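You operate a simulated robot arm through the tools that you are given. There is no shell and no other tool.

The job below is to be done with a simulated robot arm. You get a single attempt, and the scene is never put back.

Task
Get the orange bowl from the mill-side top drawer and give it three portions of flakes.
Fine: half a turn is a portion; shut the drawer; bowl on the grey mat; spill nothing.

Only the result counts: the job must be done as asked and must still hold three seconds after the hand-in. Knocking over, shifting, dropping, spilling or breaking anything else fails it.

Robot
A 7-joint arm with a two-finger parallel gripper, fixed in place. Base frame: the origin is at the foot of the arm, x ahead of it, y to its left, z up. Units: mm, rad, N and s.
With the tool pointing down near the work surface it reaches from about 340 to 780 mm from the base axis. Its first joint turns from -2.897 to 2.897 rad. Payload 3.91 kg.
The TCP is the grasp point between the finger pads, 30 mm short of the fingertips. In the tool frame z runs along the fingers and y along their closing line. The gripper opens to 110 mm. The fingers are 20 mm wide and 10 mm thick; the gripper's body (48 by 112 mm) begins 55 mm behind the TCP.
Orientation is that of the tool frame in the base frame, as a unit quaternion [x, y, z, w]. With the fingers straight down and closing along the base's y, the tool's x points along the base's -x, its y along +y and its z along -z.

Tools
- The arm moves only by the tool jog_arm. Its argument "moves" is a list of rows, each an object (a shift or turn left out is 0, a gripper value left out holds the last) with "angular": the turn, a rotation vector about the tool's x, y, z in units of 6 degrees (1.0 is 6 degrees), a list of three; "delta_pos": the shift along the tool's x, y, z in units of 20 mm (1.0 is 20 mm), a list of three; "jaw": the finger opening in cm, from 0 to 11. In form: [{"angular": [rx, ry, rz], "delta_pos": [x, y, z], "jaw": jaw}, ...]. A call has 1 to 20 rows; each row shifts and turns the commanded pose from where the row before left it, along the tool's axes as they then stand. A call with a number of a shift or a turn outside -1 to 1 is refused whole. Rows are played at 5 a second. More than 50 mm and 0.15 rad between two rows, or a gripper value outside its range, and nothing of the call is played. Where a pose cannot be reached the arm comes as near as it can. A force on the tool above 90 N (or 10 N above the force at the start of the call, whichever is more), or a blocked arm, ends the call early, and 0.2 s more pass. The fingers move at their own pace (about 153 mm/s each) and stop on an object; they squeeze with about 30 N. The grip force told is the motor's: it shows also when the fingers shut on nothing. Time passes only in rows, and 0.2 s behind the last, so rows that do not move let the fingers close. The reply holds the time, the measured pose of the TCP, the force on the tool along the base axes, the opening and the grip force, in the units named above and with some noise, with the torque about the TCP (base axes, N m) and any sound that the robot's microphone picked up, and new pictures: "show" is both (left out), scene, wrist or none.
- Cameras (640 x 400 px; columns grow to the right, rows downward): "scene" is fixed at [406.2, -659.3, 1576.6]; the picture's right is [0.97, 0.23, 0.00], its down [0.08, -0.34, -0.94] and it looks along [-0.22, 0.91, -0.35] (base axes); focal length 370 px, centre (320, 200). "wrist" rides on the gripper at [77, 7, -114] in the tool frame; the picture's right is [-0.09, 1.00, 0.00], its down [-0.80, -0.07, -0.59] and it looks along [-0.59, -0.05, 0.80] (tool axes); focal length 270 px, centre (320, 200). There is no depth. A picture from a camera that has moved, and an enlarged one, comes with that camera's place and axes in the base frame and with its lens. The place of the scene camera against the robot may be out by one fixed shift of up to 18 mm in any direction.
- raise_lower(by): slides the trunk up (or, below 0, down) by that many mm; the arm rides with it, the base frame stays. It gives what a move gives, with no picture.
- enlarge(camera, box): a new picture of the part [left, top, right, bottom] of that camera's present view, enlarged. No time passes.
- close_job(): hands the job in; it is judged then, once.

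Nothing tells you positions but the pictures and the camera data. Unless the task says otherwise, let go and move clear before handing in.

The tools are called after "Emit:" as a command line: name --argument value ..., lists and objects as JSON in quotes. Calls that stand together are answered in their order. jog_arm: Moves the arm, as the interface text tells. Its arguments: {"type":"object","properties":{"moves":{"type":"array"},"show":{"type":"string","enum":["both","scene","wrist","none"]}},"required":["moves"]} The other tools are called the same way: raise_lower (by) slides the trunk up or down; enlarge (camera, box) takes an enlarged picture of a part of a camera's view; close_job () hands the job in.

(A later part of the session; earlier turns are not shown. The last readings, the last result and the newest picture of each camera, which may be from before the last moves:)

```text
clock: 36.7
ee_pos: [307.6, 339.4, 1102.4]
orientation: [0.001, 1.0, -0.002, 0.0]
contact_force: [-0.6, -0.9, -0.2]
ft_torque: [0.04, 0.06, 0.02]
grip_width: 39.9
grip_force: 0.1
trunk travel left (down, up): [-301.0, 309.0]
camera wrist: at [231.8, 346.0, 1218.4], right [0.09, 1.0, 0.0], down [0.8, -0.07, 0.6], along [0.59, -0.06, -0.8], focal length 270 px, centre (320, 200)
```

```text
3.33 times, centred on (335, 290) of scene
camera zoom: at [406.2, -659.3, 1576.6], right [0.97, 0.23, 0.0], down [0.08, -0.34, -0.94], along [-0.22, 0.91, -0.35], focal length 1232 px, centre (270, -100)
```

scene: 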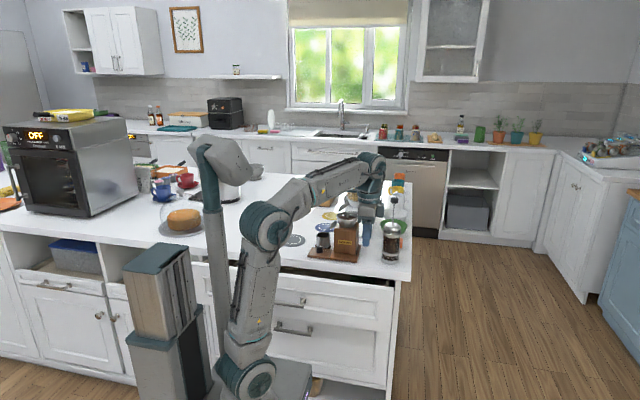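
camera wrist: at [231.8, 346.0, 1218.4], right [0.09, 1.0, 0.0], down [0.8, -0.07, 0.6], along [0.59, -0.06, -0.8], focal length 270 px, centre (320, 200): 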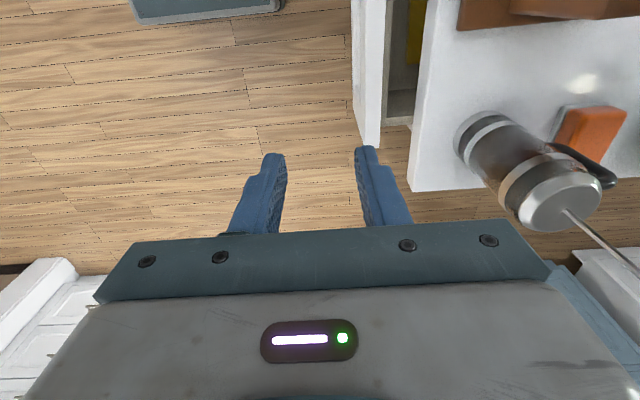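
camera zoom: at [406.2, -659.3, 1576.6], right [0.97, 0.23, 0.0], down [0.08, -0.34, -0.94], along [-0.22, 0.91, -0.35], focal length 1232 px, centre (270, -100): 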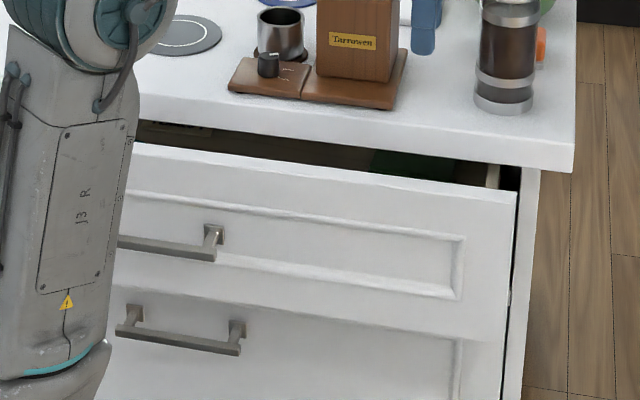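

The drawer front panel spans about y=391–422 with its top near z≈880. I'll move over it with the jaw at 5 cm and come down to just above it for a check.

Emit:
jog_arm --moves '[{"delta_pos": [0, 0.85, 0], "jaw": 5}, {"delta_pos": [0, 0.85, 0]}, {"delta_pos": [0, 0.85, 0]}, {"delta_pos": [0, 0.8, 0]}, {"delta_pos": [0, 0, 1]}, {"delta_pos": [0, 0, 1]}, {"delta_pos": [0, 0, 1]}, {"delta_pos": [0, 0, 1]}, {"delta_pos": [0, 0, 1]}, {"delta_pos": [0, 0, 1]}, {"delta_pos": [0, 0, 1]}, {"delta_pos": [0, 0, 0.75]}]' --show "both"

Emit:
enlarge --camera "wrist" --box '[200, 0, 460, 240]'

```text
clock: 39.3
ee_pos: [305.2, 406.9, 946.5]
orientation: [0.0, 1.0, -0.001, 0.0]
contact_force: [-0.6, -0.2, -0.1]
ft_torque: [-0.03, 0.02, 0.0]
grip_width: 49.9
grip_force: 0.1
trunk travel left (down, up): [-301.0, 309.0]
camera wrist: at [228.7, 413.5, 1060.6], right [0.09, 1.0, 0.0], down [0.8, -0.07, 0.59], along [0.59, -0.05, -0.8], focal length 270 px, centre (320, 200)
```

scene: 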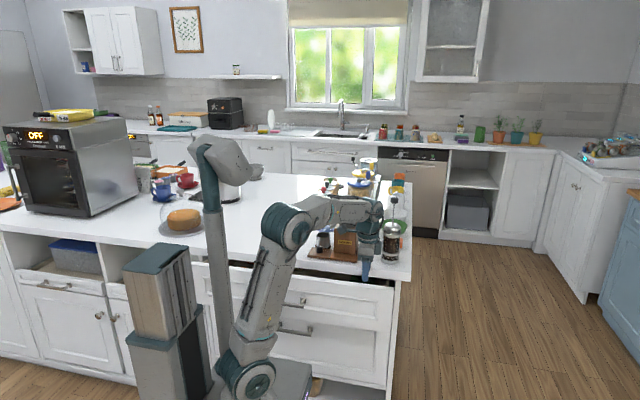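
wrist: 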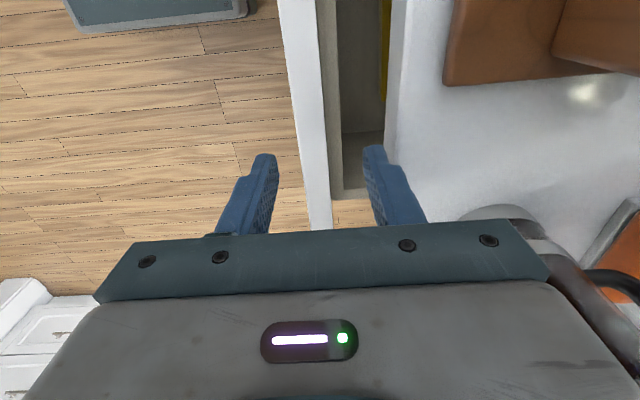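

```text
1.67 times, centred on (330, 120) of wrist
camera zoom: at [228.7, 413.5, 1060.6], right [0.09, 1.0, 0.0], down [0.8, -0.07, 0.59], along [0.59, -0.05, -0.8], focal length 450 px, centre (303, 333)
```

zoom: 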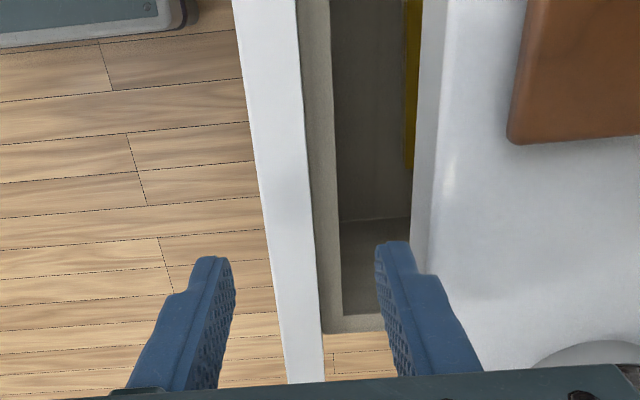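

The panel is centred between the open fingers with clearance on both sides. I'll descend to TCP z≈880 and grip it.

Emit:
jog_arm --moves '[{"delta_pos": [0, -0.1, 0.9]}, {"delta_pos": [0, 0, 0.9]}, {"delta_pos": [0, 0, 0.9]}, {"delta_pos": [0, 0, 0.6]}, {"delta_pos": [0, 0, 0], "jaw": 0}, {"delta_pos": [0, 0, 0]}, {"delta_pos": [0, 0, 0]}]' --show "both"

```text
clock: 40.9
ee_pos: [305.1, 403.4, 882.6]
orientation: [0.0, 1.0, -0.001, 0.001]
contact_force: [-1.5, -1.5, -1.4]
ft_torque: [1.11, -0.2, 0.07]
grip_width: 31.8
grip_force: 44.8
trunk travel left (down, up): [-301.0, 309.0]
camera wrist: at [228.8, 410.5, 997.0], right [0.09, 1.0, 0.0], down [0.8, -0.07, 0.59], along [0.59, -0.05, -0.8], focal length 270 px, centre (320, 200)
```

scene: 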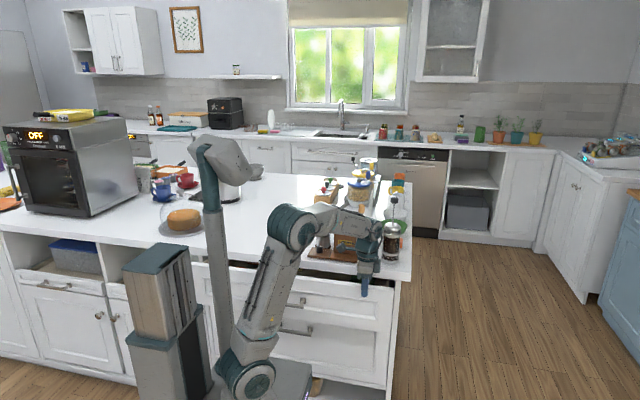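
wrist: 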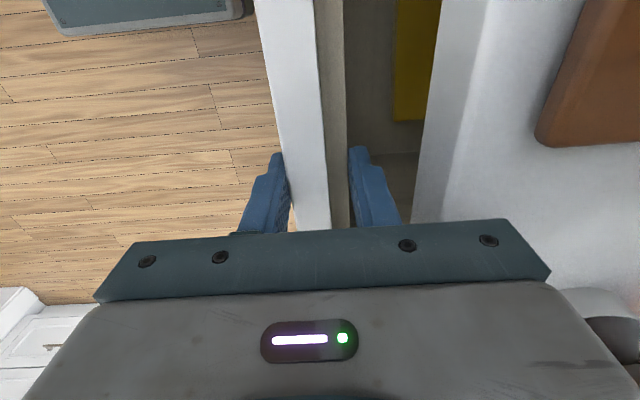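

I'm gripping the drawer front (31.8 mm) with almost no side load. I'll pull it out toward -y.

Emit:
jog_arm --moves '[{"delta_pos": [0, -0.5, 0]}, {"delta_pos": [0, -0.6, 0]}, {"delta_pos": [0, -0.6, 0]}, {"delta_pos": [0, -0.6, 0]}, {"delta_pos": [0, -0.6, 0]}, {"delta_pos": [0, -0.6, 0]}, {"delta_pos": [0, -0.6, 0]}]' --show "both"

```text
clock: 42.5
ee_pos: [303.5, 321.4, 881.6]
orientation: [-0.001, 1.0, -0.001, 0.0]
contact_force: [-3.0, -1.0, 15.8]
ft_torque: [0.97, 0.0, 0.39]
grip_width: 32.0
grip_force: 45.0
trunk travel left (down, up): [-301.0, 309.0]
camera wrist: at [228.4, 327.4, 996.7], right [0.09, 1.0, 0.0], down [0.8, -0.07, 0.6], along [0.59, -0.05, -0.8], focal length 270 px, centre (320, 200)
```

scene: 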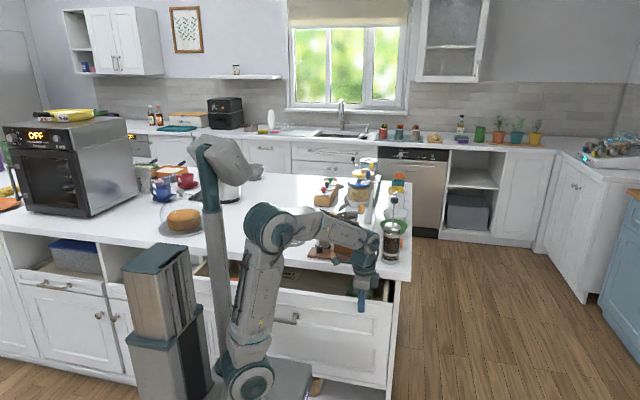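
wrist: 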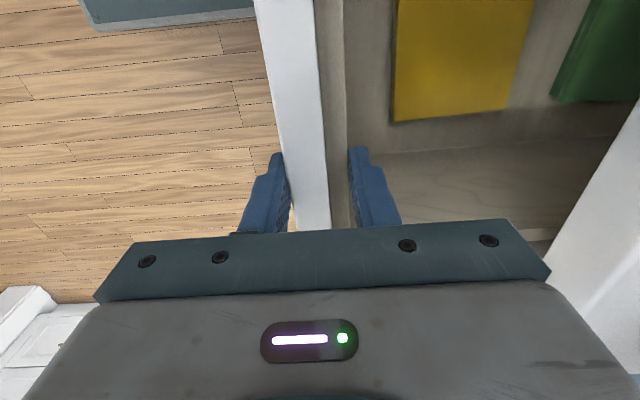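

The drawer is open about 165 mm, showing yellow and green items, and maybe something orange further left. I'll enlarge.

Emit:
enlarge --camera "scene" --box '[190, 240, 420, 330]'

Emit:
enlarge --camera "wrist" --box '[240, 0, 640, 240]'

```text
2.78 times, centred on (305, 285) of scene
camera zoom: at [406.2, -659.3, 1576.6], right [0.97, 0.23, 0.0], down [0.08, -0.34, -0.94], along [-0.22, 0.91, -0.35], focal length 1028 px, centre (362, -36)
```

zoom: 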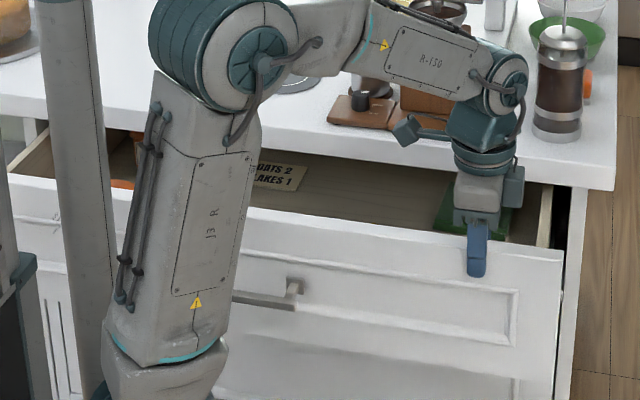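

```text
1.60 times, centred on (440, 120) of wrist
camera zoom: at [228.4, 327.4, 996.7], right [0.09, 1.0, 0.0], down [0.8, -0.07, 0.6], along [0.59, -0.05, -0.8], focal length 432 px, centre (128, 328)
```

zoom: 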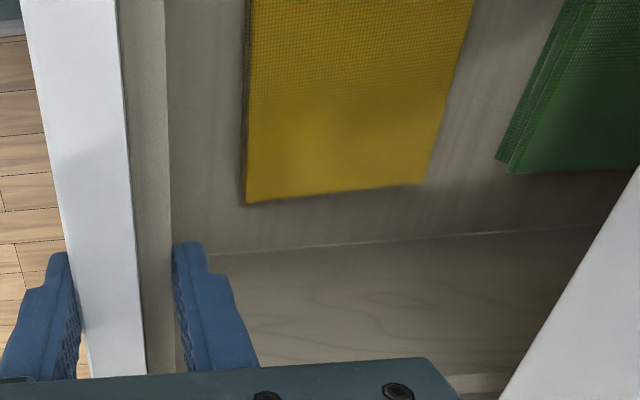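

The card in the drawer reads something like "OATS 2 / FLAKES 1", and an orange rim shows at the left near x≈-195. I'll pull the drawer out a little more, then release and look inside.

Emit:
jog_arm --moves '[{"delta_pos": [0, -0.6, 0]}, {"delta_pos": [0, -0.6, 0]}, {"delta_pos": [0, -0.6, 0]}, {"delta_pos": [0, -0.5, 0]}, {"delta_pos": [0, 0, 0]}]' --show "scene"

Emit:
enlarge --camera "scene" --box '[190, 240, 420, 330]'

```text
clock: 43.7
ee_pos: [304.7, 275.0, 881.5]
orientation: [0.0, 1.0, -0.001, 0.0]
contact_force: [-4.5, -1.3, 6.3]
ft_torque: [0.77, -0.08, 0.23]
grip_width: 31.9
grip_force: 45.0
trunk travel left (down, up): [-301.0, 309.0]
```

scene: 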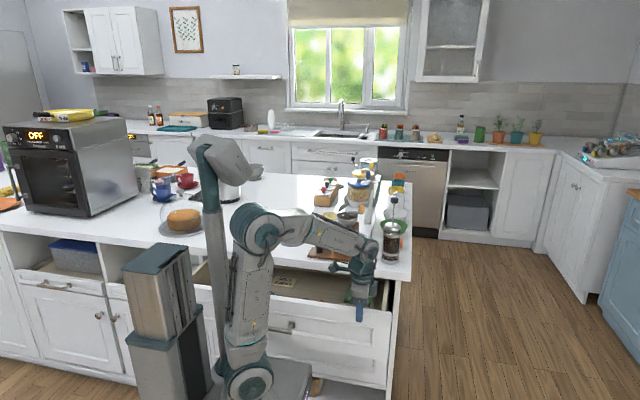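

```text
2.78 times, centred on (305, 285) of scene
camera zoom: at [406.2, -659.3, 1576.6], right [0.97, 0.23, 0.0], down [0.08, -0.34, -0.94], along [-0.22, 0.91, -0.35], focal length 1028 px, centre (362, -36)
```

zoom: 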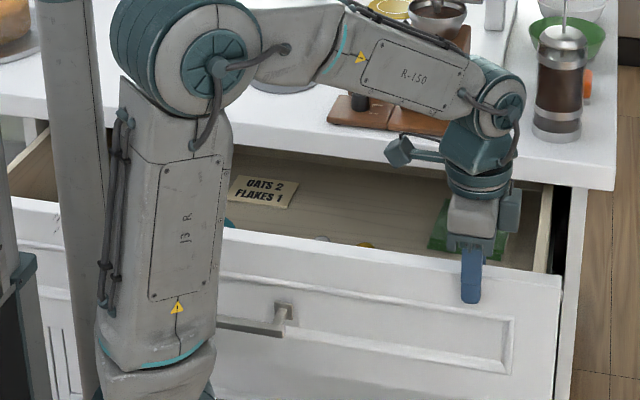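

The drawer is open about 210 mm. I'll read the card closely before releasing.

Emit:
enlarge --camera "scene" --box '[255, 270, 345, 330]'

Emit:
jog_arm --moves '[{"delta_pos": [0, 0, 0], "jaw": 5}, {"delta_pos": [0, 0, 0]}, {"delta_pos": [0, 0, -1]}, {"delta_pos": [0, 0, -1]}, {"delta_pos": [0, 0, -1]}, {"delta_pos": [0, 0, -1]}, {"delta_pos": [0, 0, -1]}, {"delta_pos": [0, 0, -1]}, {"delta_pos": [0, 0, -1]}, {"delta_pos": [0, 0, -1]}]' --show "both"

```text
6.67 times, centred on (300, 300) of scene
camera zoom: at [406.2, -659.3, 1576.6], right [0.97, 0.23, 0.0], down [0.08, -0.34, -0.94], along [-0.22, 0.91, -0.35], focal length 2463 px, centre (453, -467)
```

zoom: 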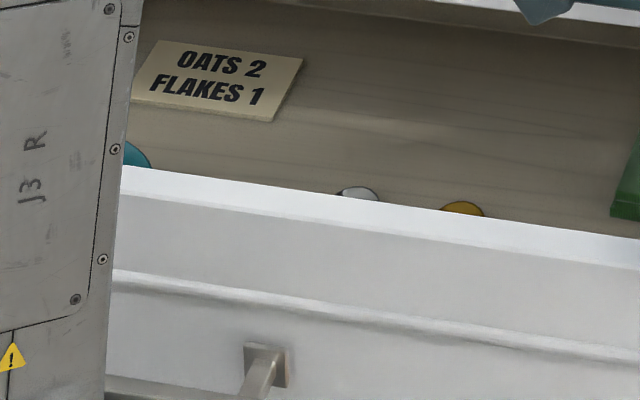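

```text
clock: 45.9
ee_pos: [305.0, 275.4, 1041.5]
orientation: [0.0, 1.0, -0.002, 0.0]
contact_force: [0.1, 0.2, 0.6]
ft_torque: [0.02, 0.02, 0.04]
grip_width: 50.0
grip_force: 0.0
trunk travel left (down, up): [-301.0, 309.0]
camera wrist: at [227.9, 282.5, 1157.4], right [0.09, 1.0, 0.0], down [0.8, -0.07, 0.59], along [0.59, -0.05, -0.8], focal length 270 px, centre (320, 200)
```

scene: 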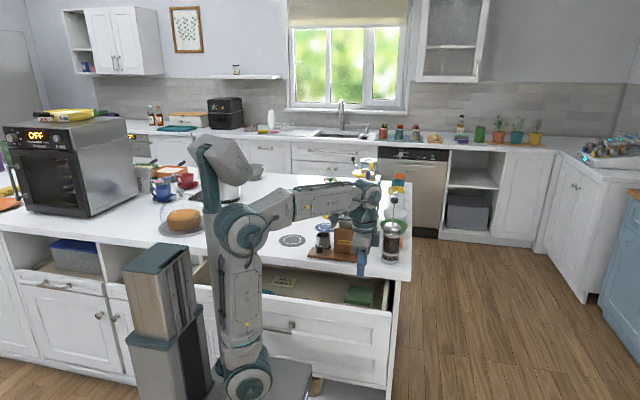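
wrist: 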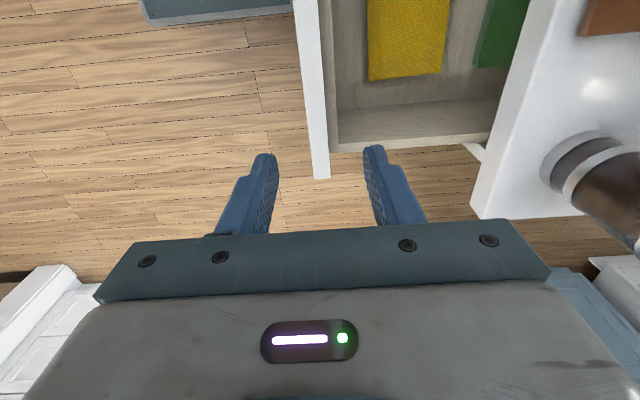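

The card clearly says "OATS 2 / FLAKES 1", which I read as half-turns per portion, so one half-turn each for flakes, as in the brief. I'll move left over the open drawer and turn the camera toward it to find the orange bowl.

Emit:
jog_arm --moves '[{"delta_pos": [1, 0.2, -0.3], "angular": [0, 0, -1]}, {"delta_pos": [1, 0, -0.3], "angular": [0, 0, -1]}, {"delta_pos": [1, -0.2, -0.3], "angular": [0, 0, -1]}, {"delta_pos": [0.95, -0.3, -0.3], "angular": [0, 0, -1]}, {"delta_pos": [0.9, -0.4, -0.3], "angular": [0, 0, -1]}, {"delta_pos": [0.85, -0.5, -0.3], "angular": [0, 0, -1]}, {"delta_pos": [0.6, -0.6, -0.3], "angular": [0, 0, -1]}, {"angular": [0, 0, -1]}, {"angular": [0, 0, -1]}, {"angular": [0, 0, -1]}, {"angular": [0, 0, -1]}, {"angular": [0, 0, -1]}, {"angular": [0, 0, -1]}, {"angular": [0, 0, -1]}, {"angular": [0, 0, -1]}]' --show "both"

```text
clock: 49.1
ee_pos: [205.0, 209.5, 1083.6]
orientation: [0.707, -0.707, 0.001, 0.001]
contact_force: [-0.1, -0.1, 0.5]
ft_torque: [0.02, 0.02, 0.01]
grip_width: 49.9
grip_force: 0.1
trunk travel left (down, up): [-301.0, 309.0]
camera wrist: at [198.1, 132.6, 1199.8], right [-1.0, 0.09, 0.0], down [0.07, 0.8, 0.59], along [0.05, 0.59, -0.81], focal length 270 px, centre (320, 200)
```

scene: 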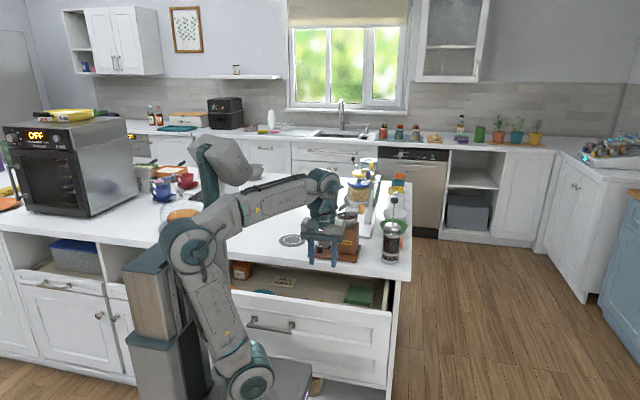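
wrist: 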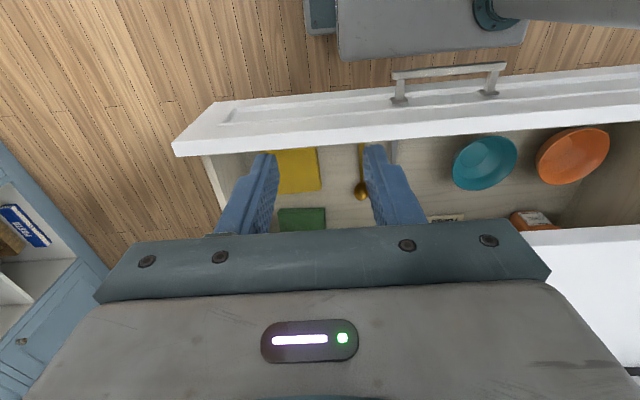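

I can see it all now: the orange bowl is at the drawer's left near (-207, 376), with a teal bowl beside it. I'll move closer to measure the bowl's rim and depth.

Emit:
jog_arm --moves '[{"delta_pos": [-0.7, 0.9, 0]}, {"delta_pos": [-0.7, 0.9, 0]}, {"delta_pos": [-0.7, 0.9, 0]}, {"delta_pos": [-0.7, 0.9, 0]}, {"delta_pos": [-0.7, 0.9, 0]}, {"delta_pos": [-0.7, 0.9, 0]}, {"delta_pos": [-0.7, 0.9, 0]}, {"delta_pos": [-0.7, 0.9, 0]}, {"delta_pos": [-0.7, 0.9, 0]}, {"delta_pos": [0, 0.9, 0]}]' --show "both"

Emit:
enlarge --camera "wrist" --box '[300, 0, 640, 220]'

```text
clock: 51.5
ee_pos: [77.7, 339.7, 1075.3]
orientation: [-0.66, 0.751, 0.006, -0.022]
contact_force: [-0.1, -0.1, -0.4]
ft_torque: [0.0, 0.03, 0.01]
grip_width: 50.3
grip_force: 0.0
trunk travel left (down, up): [-301.0, 309.0]
stopped in row 10: the arm was blocked; the commanded pose is now the measured one
camera wrist: at [67.3, 265.4, 1193.2], right [-0.98, 0.22, 0.04], down [0.2, 0.8, 0.57], along [0.09, 0.56, -0.82], focal length 270 px, centre (320, 200)
```

scene: 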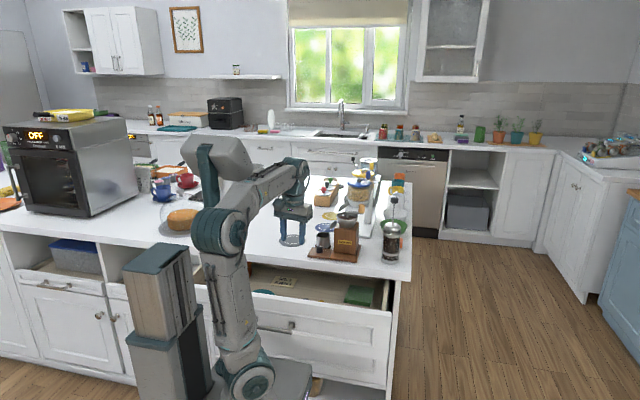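
wrist: 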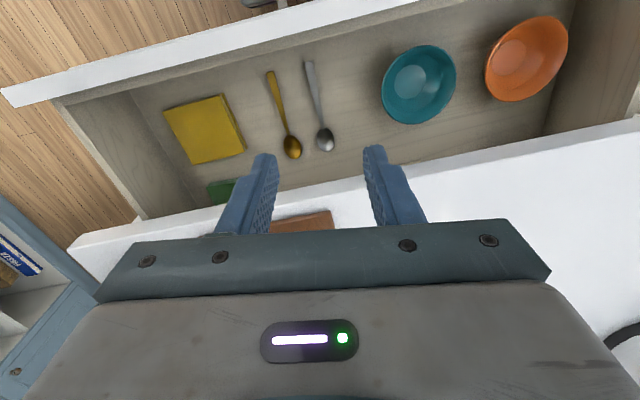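

```text
1.82 times, centred on (470, 110) of wrist
camera zoom: at [67.3, 265.4, 1193.2], right [-0.98, 0.22, 0.04], down [0.2, 0.8, 0.57], along [0.09, 0.56, -0.82], focal length 491 px, centre (47, 364)
```

zoom: 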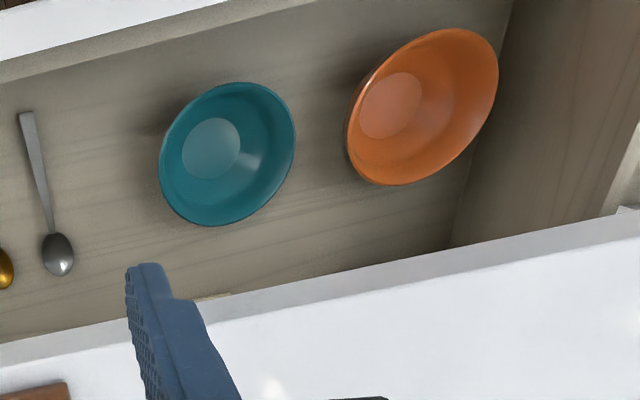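

The arm stopped against something, probably its own mast. I'll check the clearance in the scene view.

Emit:
enlarge --camera "scene" --box '[150, 110, 350, 260]'

Emit:
enlarge --camera "scene" --box '[120, 230, 320, 400]'

```text
2.67 times, centred on (250, 185) of scene
camera zoom: at [406.2, -659.3, 1576.6], right [0.97, 0.23, 0.0], down [0.08, -0.34, -0.94], along [-0.22, 0.91, -0.35], focal length 985 px, centre (507, 240)
```

zoom: 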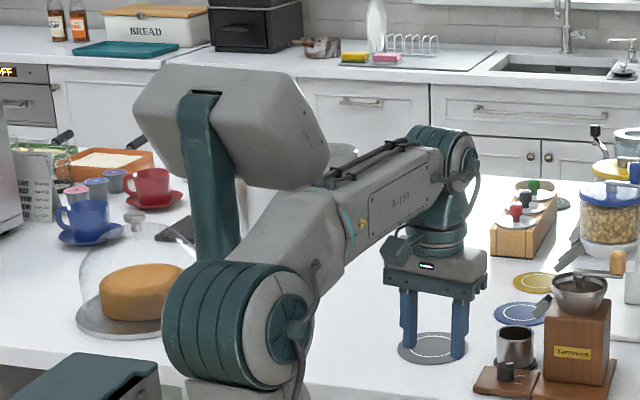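

```text
2.35 times, centred on (220, 315) of scene
camera zoom: at [406.2, -659.3, 1576.6], right [0.97, 0.23, 0.0], down [0.08, -0.34, -0.94], along [-0.22, 0.91, -0.35], focal length 869 px, centre (555, -71)
```

zoom: 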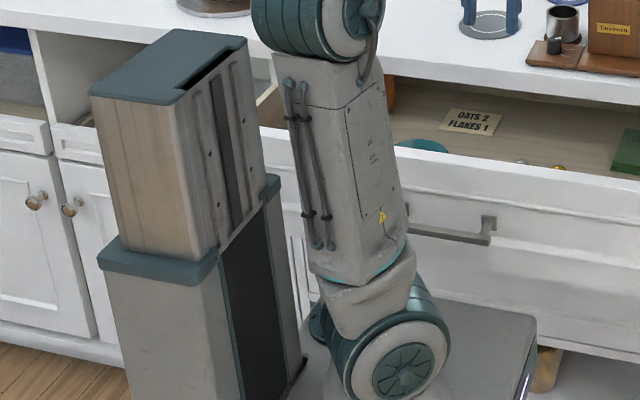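

The forearm is touching the mast's camera head, because the TCP is too high relative to the shoulder. Two wrist views put the orange bowl at (-222, 387), rim z≈772, radius ≈56. I'll lower the tool first to bring the forearm under the head, and correct the small orientation error.

Emit:
jog_arm --moves '[{"delta_pos": [0, -0.5, 0.5]}, {"delta_pos": [0, -0.3, 1]}, {"delta_pos": [0, 0, 1], "angular": [0, -0.1, -0.6]}, {"delta_pos": [0, 0, 1], "angular": [0, -0.1, -0.6]}, {"delta_pos": [0, 0, 1]}, {"delta_pos": [0, 0, 1]}]' --show "both"

```text
clock: 52.9
ee_pos: [85.3, 336.1, 965.4]
orientation: [0.71, -0.704, -0.013, 0.014]
contact_force: [-0.1, 0.3, 0.3]
ft_torque: [-0.01, -0.01, 0.0]
grip_width: 50.2
grip_force: 0.1
trunk travel left (down, up): [-301.0, 309.0]
camera wrist: at [84.0, 258.1, 1080.9], right [-1.0, 0.08, 0.04], down [0.09, 0.8, 0.59], along [0.02, 0.59, -0.81], focal length 270 px, centre (320, 200)
```

scene: 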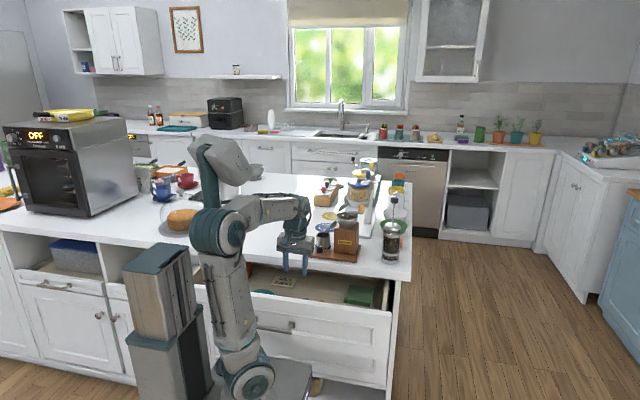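
wrist: 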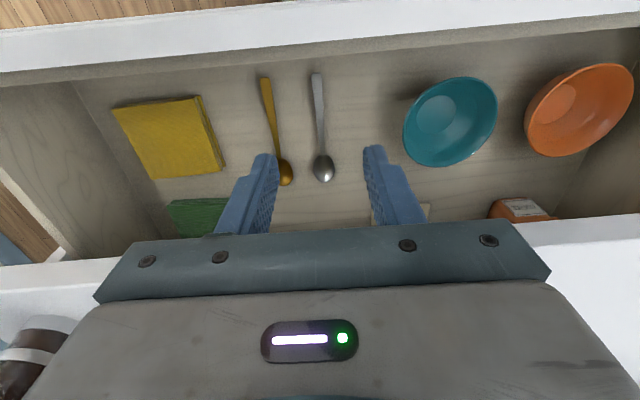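

The forearm now clears the head. A third measurement agrees: bowl centre ≈(-224, 386), rim z≈772. I'll move left above the drawer, then tilt the tool 30° so it leans toward the bowl while the wrist stays clear of the mast.

Emit:
jog_arm --moves '[{"angular": [-0.95, 0, 0], "delta_pos": [-0.3, 0.5, 0]}, {"angular": [-0.95, 0, 0], "delta_pos": [-0.3, 0.5, 0]}, {"angular": [-0.95, 0, 0], "delta_pos": [-0.3, 0.5, 0]}, {"angular": [-0.95, 0, 0], "delta_pos": [-0.3, 0.5, 0]}, {"angular": [-0.83, 0, 0], "delta_pos": [-0.3, 0.5, 0]}, {"delta_pos": [-0.3, 0.7, 0.4]}, {"delta_pos": [-0.3, 0.7, 0.4]}, {"delta_pos": [-0.3, 0.7, 0.4]}]' --show "both"

```text
clock: 54.7
ee_pos: [-12.9, 382.9, 978.0]
orientation: [0.686, -0.681, -0.181, 0.183]
contact_force: [1.2, -0.1, -0.5]
ft_torque: [0.0, 0.02, 0.04]
grip_width: 50.4
grip_force: 0.0
trunk travel left (down, up): [-301.0, 309.0]
camera wrist: at [40.2, 306.6, 1081.8], right [-0.86, 0.08, 0.5], down [0.35, 0.8, 0.48], along [-0.36, 0.59, -0.72], focal length 270 px, centre (320, 200)
```

scene: 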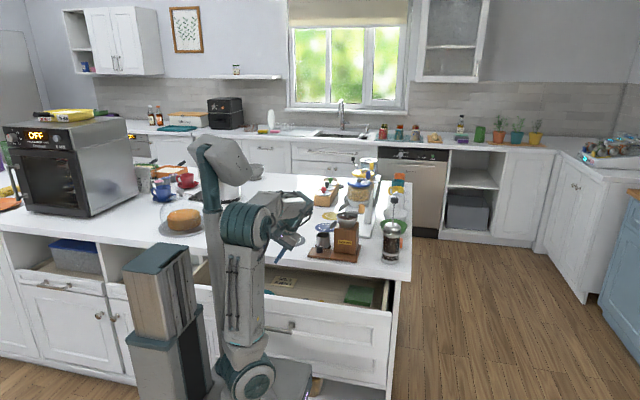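
wrist: 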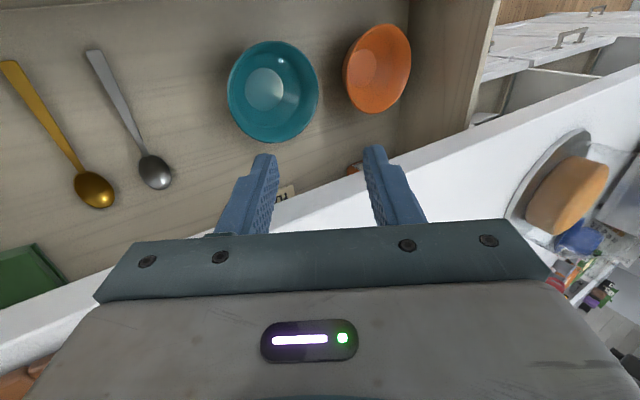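

The bowl is visible between the fingers. I'll advance along the tool axis to a pre-grasp point about 80 mm short of the rim, with the jaw narrowed to 2.4 cm.

Emit:
jog_arm --moves '[{"delta_pos": [-0.02, 0.18, 1], "jaw": 2.4}, {"delta_pos": [-0.02, 0.18, 1]}, {"delta_pos": [-0.02, 0.18, 1]}, {"delta_pos": [-0.02, 0.18, 1]}, {"delta_pos": [-0.02, 0.18, 1]}, {"delta_pos": [-0.02, 0.18, 1]}, {"delta_pos": [-0.02, 0.18, 1]}, {"delta_pos": [0, 0.18, 1]}]' --show "both"

Emit:
enlarge --camera "wrist" --box '[200, 0, 480, 220]'

Emit:
enlarge --camera "scene" --box '[180, 130, 360, 310]'

```text
clock: 56.5
ee_pos: [-118.7, 384.2, 853.0]
orientation: [0.686, -0.68, -0.181, 0.183]
contact_force: [-0.4, -0.5, 0.1]
ft_torque: [-0.02, -0.01, 0.02]
grip_width: 23.8
grip_force: 0.1
trunk travel left (down, up): [-301.0, 309.0]
camera wrist: at [-66.0, 308.0, 956.7], right [-0.86, 0.08, 0.5], down [0.35, 0.8, 0.48], along [-0.36, 0.59, -0.72], focal length 270 px, centre (320, 200)
```

scene: 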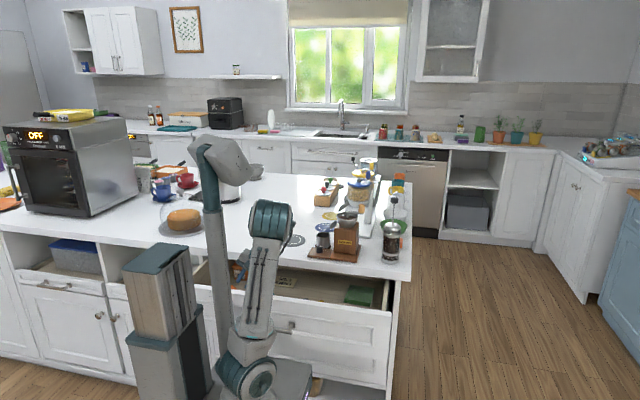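
wrist: 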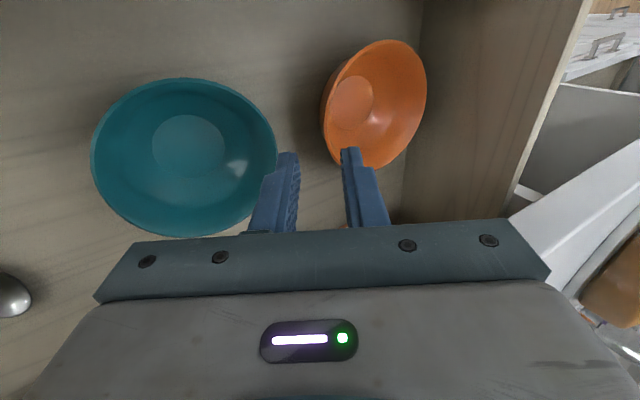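

```text
1.82 times, centred on (340, 110) of wrist
camera zoom: at [-66.0, 308.0, 956.7], right [-0.86, 0.08, 0.5], down [0.35, 0.8, 0.48], along [-0.36, 0.59, -0.72], focal length 491 px, centre (284, 364)
```

zoom: 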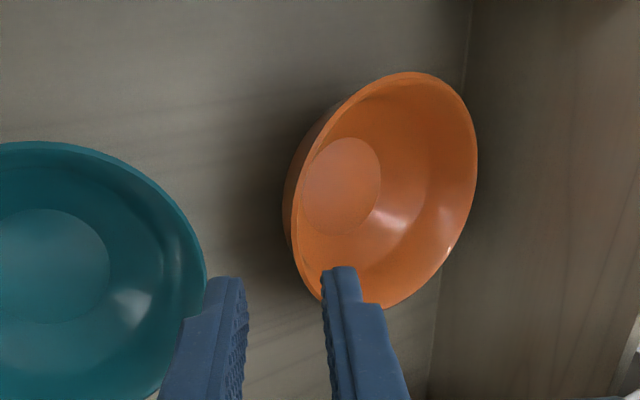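

```text
2.22 times, centred on (270, 220) of scene
camera zoom: at [406.2, -659.3, 1576.6], right [0.97, 0.23, 0.0], down [0.08, -0.34, -0.94], along [-0.22, 0.91, -0.35], focal length 821 px, centre (431, 156)
```

zoom: 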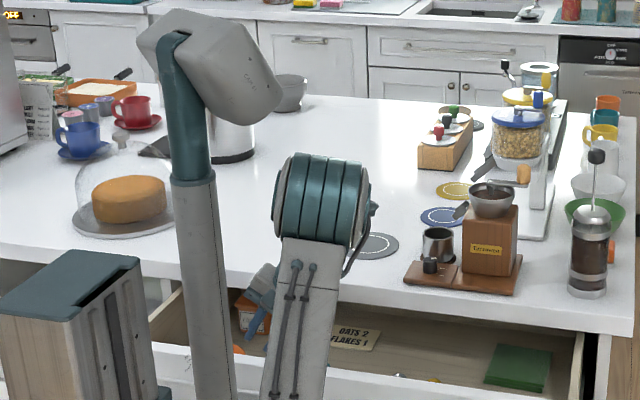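

The approach is well aligned: bowl centre ≈(-224, 388), right rim at x≈-167. I'll advance 50 mm along the tool axis with a small correction and check again.

Emit:
jog_arm --moves '[{"delta_pos": [-0.05, 0.06, 0.8]}, {"delta_pos": [-0.05, 0.05, 0.8]}, {"delta_pos": [0, 0, 0.9]}]' --show "wrist"

Emit:
enlarge --camera "wrist" --box '[220, 60, 460, 240]'

```text
clock: 57.3
ee_pos: [-143.5, 386.2, 810.8]
orientation: [0.685, -0.681, -0.182, 0.183]
contact_force: [0.3, 0.2, 0.8]
ft_torque: [-0.03, 0.0, 0.01]
grip_width: 23.9
grip_force: 0.1
trunk travel left (down, up): [-301.0, 309.0]
camera wrist: at [-91.1, 310.3, 914.2], right [-0.86, 0.08, 0.5], down [0.35, 0.8, 0.48], along [-0.36, 0.59, -0.72], focal length 270 px, centre (320, 200)
```

wrist: 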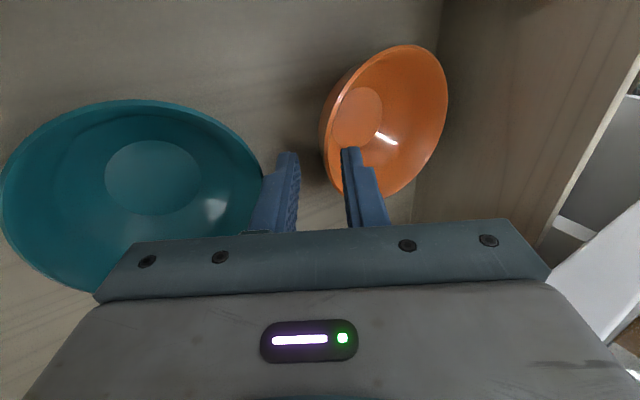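

```text
2.22 times, centred on (340, 150) of wrist
camera zoom: at [-91.1, 310.3, 914.2], right [-0.86, 0.08, 0.5], down [0.35, 0.8, 0.48], along [-0.36, 0.59, -0.72], focal length 601 px, centre (276, 311)
```

zoom: 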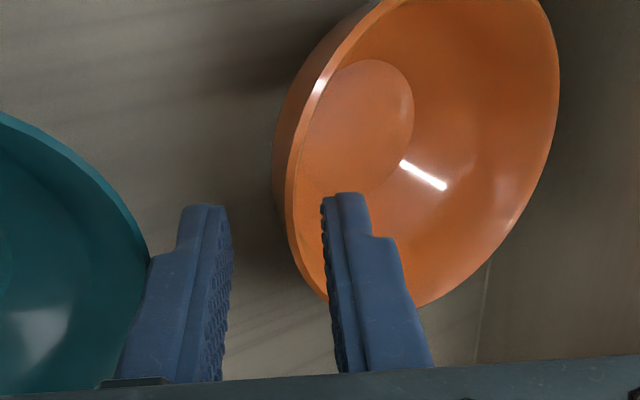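

The rim lines up between the two fingers. I'll advance the last ~28 mm and grip.

Emit:
jog_arm --moves '[{"delta_pos": [0, 0.04, 0.7]}, {"delta_pos": [0, 0.03, 0.7]}, {"delta_pos": [0, 0, 0]}]' --show "wrist"

Emit:
enlarge --camera "wrist" --box '[220, 60, 460, 240]'

```text
clock: 58.1
ee_pos: [-158.8, 388.1, 787.5]
orientation: [0.685, -0.681, -0.182, 0.184]
contact_force: [0.6, 0.3, -0.3]
ft_torque: [0.03, 0.02, 0.04]
grip_width: 23.9
grip_force: 0.1
trunk travel left (down, up): [-301.0, 309.0]
camera wrist: at [-105.7, 310.7, 891.8], right [-0.86, 0.08, 0.5], down [0.35, 0.8, 0.48], along [-0.36, 0.59, -0.72], focal length 270 px, centre (320, 200)
```

wrist: 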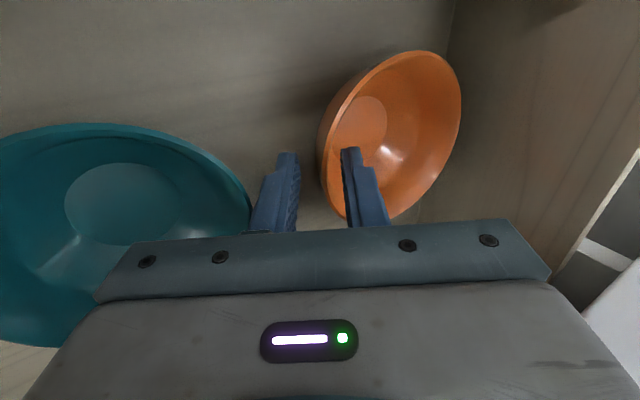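

```text
2.22 times, centred on (340, 150) of wrist
camera zoom: at [-105.7, 310.7, 891.8], right [-0.86, 0.08, 0.5], down [0.35, 0.8, 0.48], along [-0.36, 0.59, -0.72], focal length 601 px, centre (276, 311)
```

zoom: 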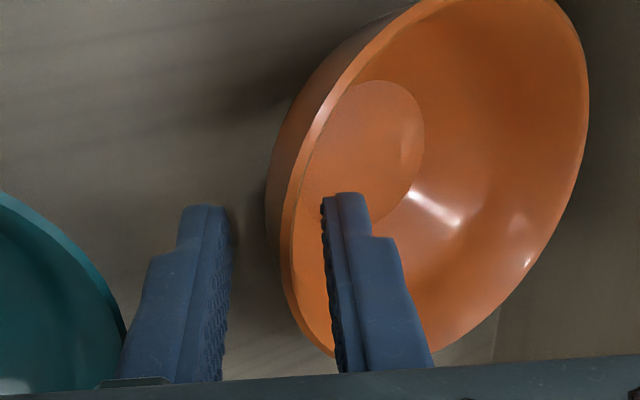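

The inner finger is inside the bowl and the outer one is in the gap beside it. I'll go 4 mm deeper and close on the rim.

Emit:
jog_arm --moves '[{"delta_pos": [0, 0, 0.2]}, {"delta_pos": [0, 0, 0], "jaw": 0}, {"delta_pos": [0, 0, 0]}, {"delta_pos": [0, 0, 0]}]' --show "wrist"

Emit:
enlarge --camera "wrist" --box '[220, 60, 460, 240]'

```text
clock: 59.1
ee_pos: [-160.4, 387.3, 785.6]
orientation: [0.686, -0.681, -0.181, 0.183]
contact_force: [-1.5, -0.1, -0.1]
ft_torque: [0.01, -0.02, 0.0]
grip_width: 7.6
grip_force: 29.9
trunk travel left (down, up): [-301.0, 309.0]
camera wrist: at [-107.6, 310.5, 888.8], right [-0.86, 0.08, 0.5], down [0.35, 0.8, 0.48], along [-0.36, 0.59, -0.72], focal length 270 px, centre (320, 200)
```

wrist: 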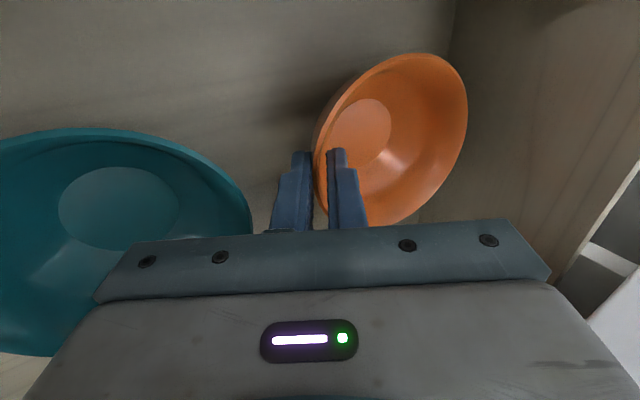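

```text
2.22 times, centred on (340, 150) of wrist
camera zoom: at [-107.6, 310.5, 888.8], right [-0.86, 0.08, 0.5], down [0.35, 0.8, 0.48], along [-0.36, 0.59, -0.72], focal length 601 px, centre (276, 311)
```

zoom: 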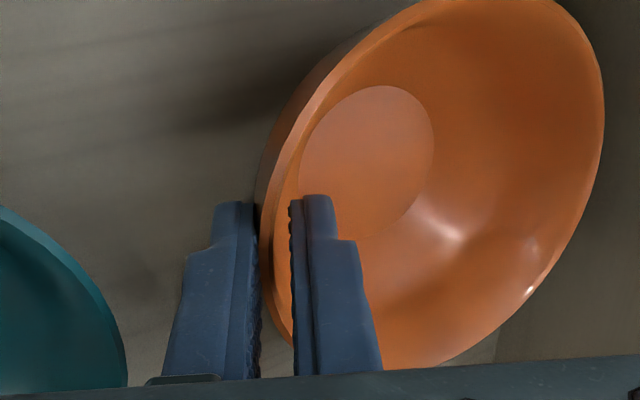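

The bowl is gripped (7.6 mm wall, 30 N). I'll lift gently, then ease it away from the counter edge while rising.

Emit:
jog_arm --moves '[{"delta_pos": [0, 0.249, -0.435]}, {"delta_pos": [0, 0.249, -0.435]}, {"delta_pos": [0.3, 0.4, -0.7]}, {"delta_pos": [0.3, 0.4, -0.7]}, {"delta_pos": [0.3, 0.4, -0.7]}, {"delta_pos": [0.2, 0.4, -0.7]}]' --show "both"

```text
clock: 60.5
ee_pos: [-160.3, 364.9, 868.6]
orientation: [0.685, -0.682, -0.181, 0.184]
contact_force: [0.4, -0.4, -1.7]
ft_torque: [-0.01, -0.14, 0.0]
grip_width: 7.5
grip_force: 29.9
trunk travel left (down, up): [-301.0, 309.0]
camera wrist: at [-107.4, 288.2, 971.5], right [-0.86, 0.08, 0.5], down [0.35, 0.8, 0.48], along [-0.36, 0.59, -0.72], focal length 270 px, centre (320, 200)
```

scene: 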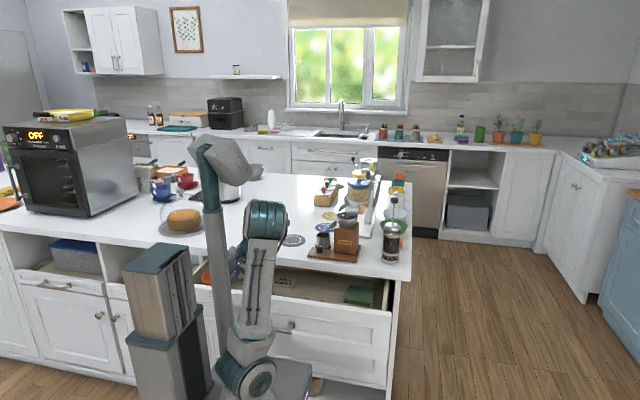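
wrist: 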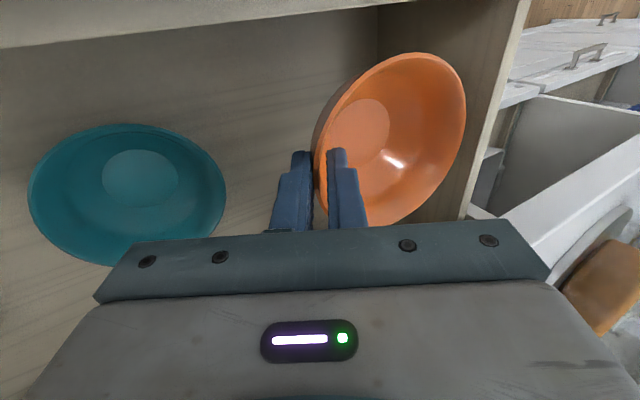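

The bowl is lifted, level and held firmly. I'll continue up and to the right, clear of the drawer and counter level.

Emit:
jog_arm --moves '[{"delta_pos": [0, 0.06, -0.8]}, {"delta_pos": [0, 0.06, -0.9]}, {"delta_pos": [0, 0.06, -0.9]}, {"delta_pos": [0, 0.06, -0.9]}, {"delta_pos": [0, 0.06, -0.9]}, {"delta_pos": [0, 0.06, -0.9]}, {"delta_pos": [0, 0.06, -0.9]}, {"delta_pos": [0, 0.06, -0.9]}, {"delta_pos": [0, 0.06, -0.8]}]' --show "both"

```text
clock: 62.5
ee_pos: [-89.6, 364.4, 1009.7]
orientation: [0.686, -0.68, -0.18, 0.187]
contact_force: [0.2, -0.1, -2.1]
ft_torque: [-0.01, -0.14, 0.02]
grip_width: 7.5
grip_force: 29.7
trunk travel left (down, up): [-301.0, 309.0]
camera wrist: at [-36.4, 288.2, 1113.0], right [-0.86, 0.08, 0.5], down [0.35, 0.81, 0.47], along [-0.36, 0.58, -0.73], focal length 270 px, centre (320, 200)
```

scene: 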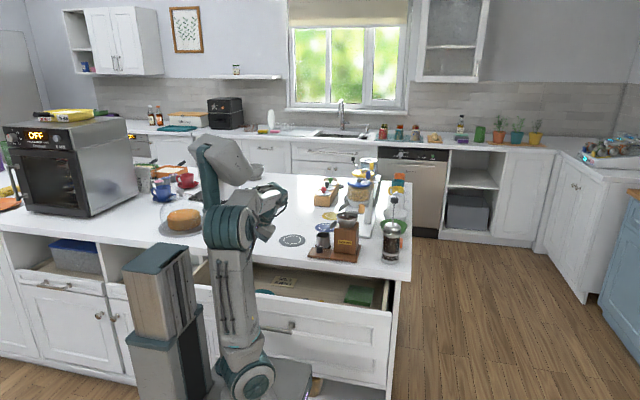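
wrist: 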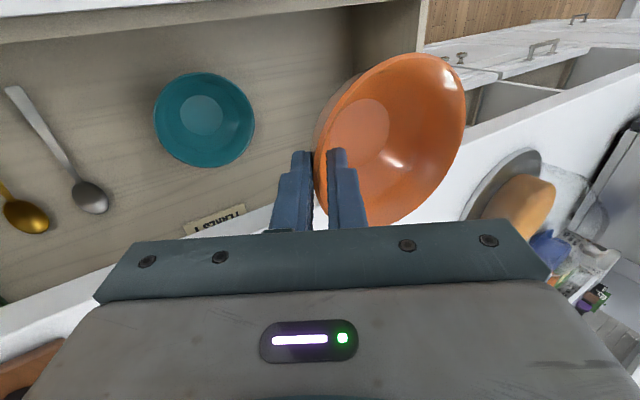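

The bowl's bottom is at about z≈950, above counter level. I'll move right and forward so there's room to swing the bowl to the far side of the gripper.

Emit:
jog_arm --moves '[{"delta_pos": [-0.5, -0.7, -0.4]}, {"delta_pos": [-0.55, -0.78, -0.45]}, {"delta_pos": [-0.55, -0.78, -0.45]}, {"delta_pos": [-0.55, -0.78, -0.45]}, {"delta_pos": [-0.55, -0.78, -0.45]}, {"delta_pos": [-0.55, -0.78, -0.45]}]' --show "scene"

```text
clock: 63.9
ee_pos: [14.6, 430.1, 1012.3]
orientation: [0.686, -0.68, -0.182, 0.183]
contact_force: [-0.4, 0.5, -1.5]
ft_torque: [0.0, -0.1, 0.02]
grip_width: 7.5
grip_force: 29.8
trunk travel left (down, up): [-301.0, 309.0]
```

scene: 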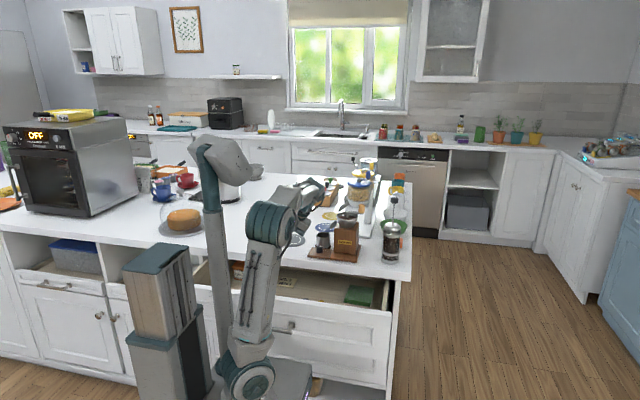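

The arm has good clearance. I'll yaw the tool 90° about the vertical so the bowl ends up on the far (+y) side of the gripper, keeping it level.

Emit:
jog_arm --moves '[{"angular": [0, -0.498, 0.867]}, {"angular": [0, -0.498, 0.867]}, {"angular": [0, -0.498, 0.867]}, {"angular": [0, -0.498, 0.867]}, {"angular": [0, -0.498, 0.867]}, {"angular": [0, -0.498, 0.867]}, {"angular": [0, -0.498, 0.867]}, {"angular": [0, -0.498, 0.867]}, {"angular": [0, -0.498, 0.867]}, {"angular": [0, -0.498, 0.867]}, {"angular": [0, -0.498, 0.867]}, {"angular": [0, -0.498, 0.867]}, {"angular": [0, -0.498, 0.867]}, {"angular": [0, -0.498, 0.867]}, {"angular": [0, -0.498, 0.867]}]' --show "both"

```text
clock: 67.1
ee_pos: [21.7, 432.4, 1011.6]
orientation: [0.004, 0.966, 0.259, -0.002]
contact_force: [0.3, -0.1, -1.5]
ft_torque: [-0.13, 0.02, 0.0]
grip_width: 7.5
grip_force: 30.0
trunk travel left (down, up): [-301.0, 309.0]
camera wrist: at [-54.5, 380.3, 1114.6], right [0.1, 0.86, 0.5], down [0.8, -0.36, 0.47], along [0.59, 0.35, -0.73], focal length 270 px, centre (320, 200)
```

scene: 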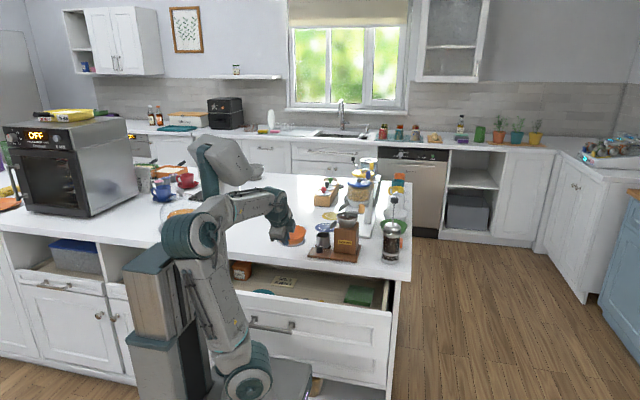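
wrist: 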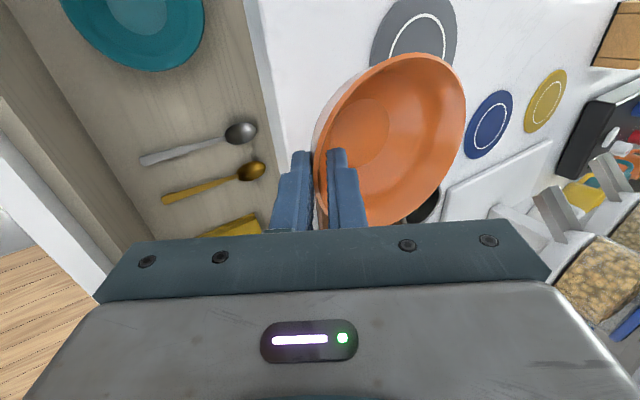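

The bowl is level on the far side of the gripper. I'll enlarge to measure the flake chute outlet and surrounding items before placing the bowl under it.

Emit:
enlarge --camera "wrist" --box '[400, 60, 640, 290]'

Emit:
enlarge --camera "scene" --box '[270, 150, 420, 270]'

```text
1.74 times, centred on (520, 175) of wrist
camera zoom: at [-54.5, 380.3, 1114.6], right [0.1, 0.86, 0.5], down [0.8, -0.36, 0.47], along [0.59, 0.35, -0.73], focal length 470 px, centre (-28, 244)
```

zoom: 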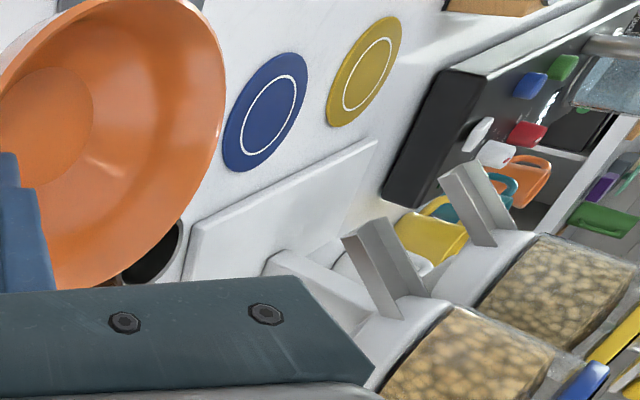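

```text
3.33 times, centred on (345, 210) of scene
camera zoom: at [406.2, -659.3, 1576.6], right [0.97, 0.23, 0.0], down [0.08, -0.34, -0.94], along [-0.22, 0.91, -0.35], focal length 1232 px, centre (237, 167)
```

zoom: 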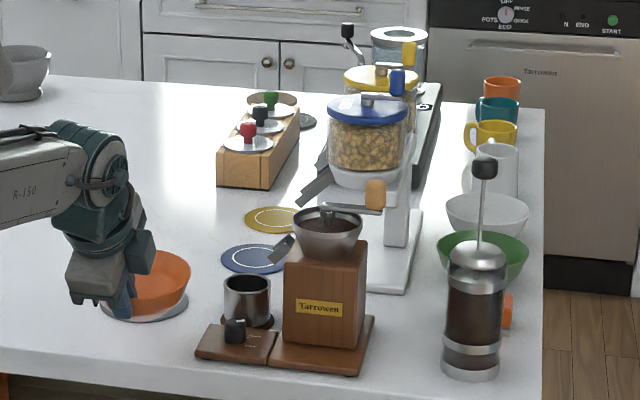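

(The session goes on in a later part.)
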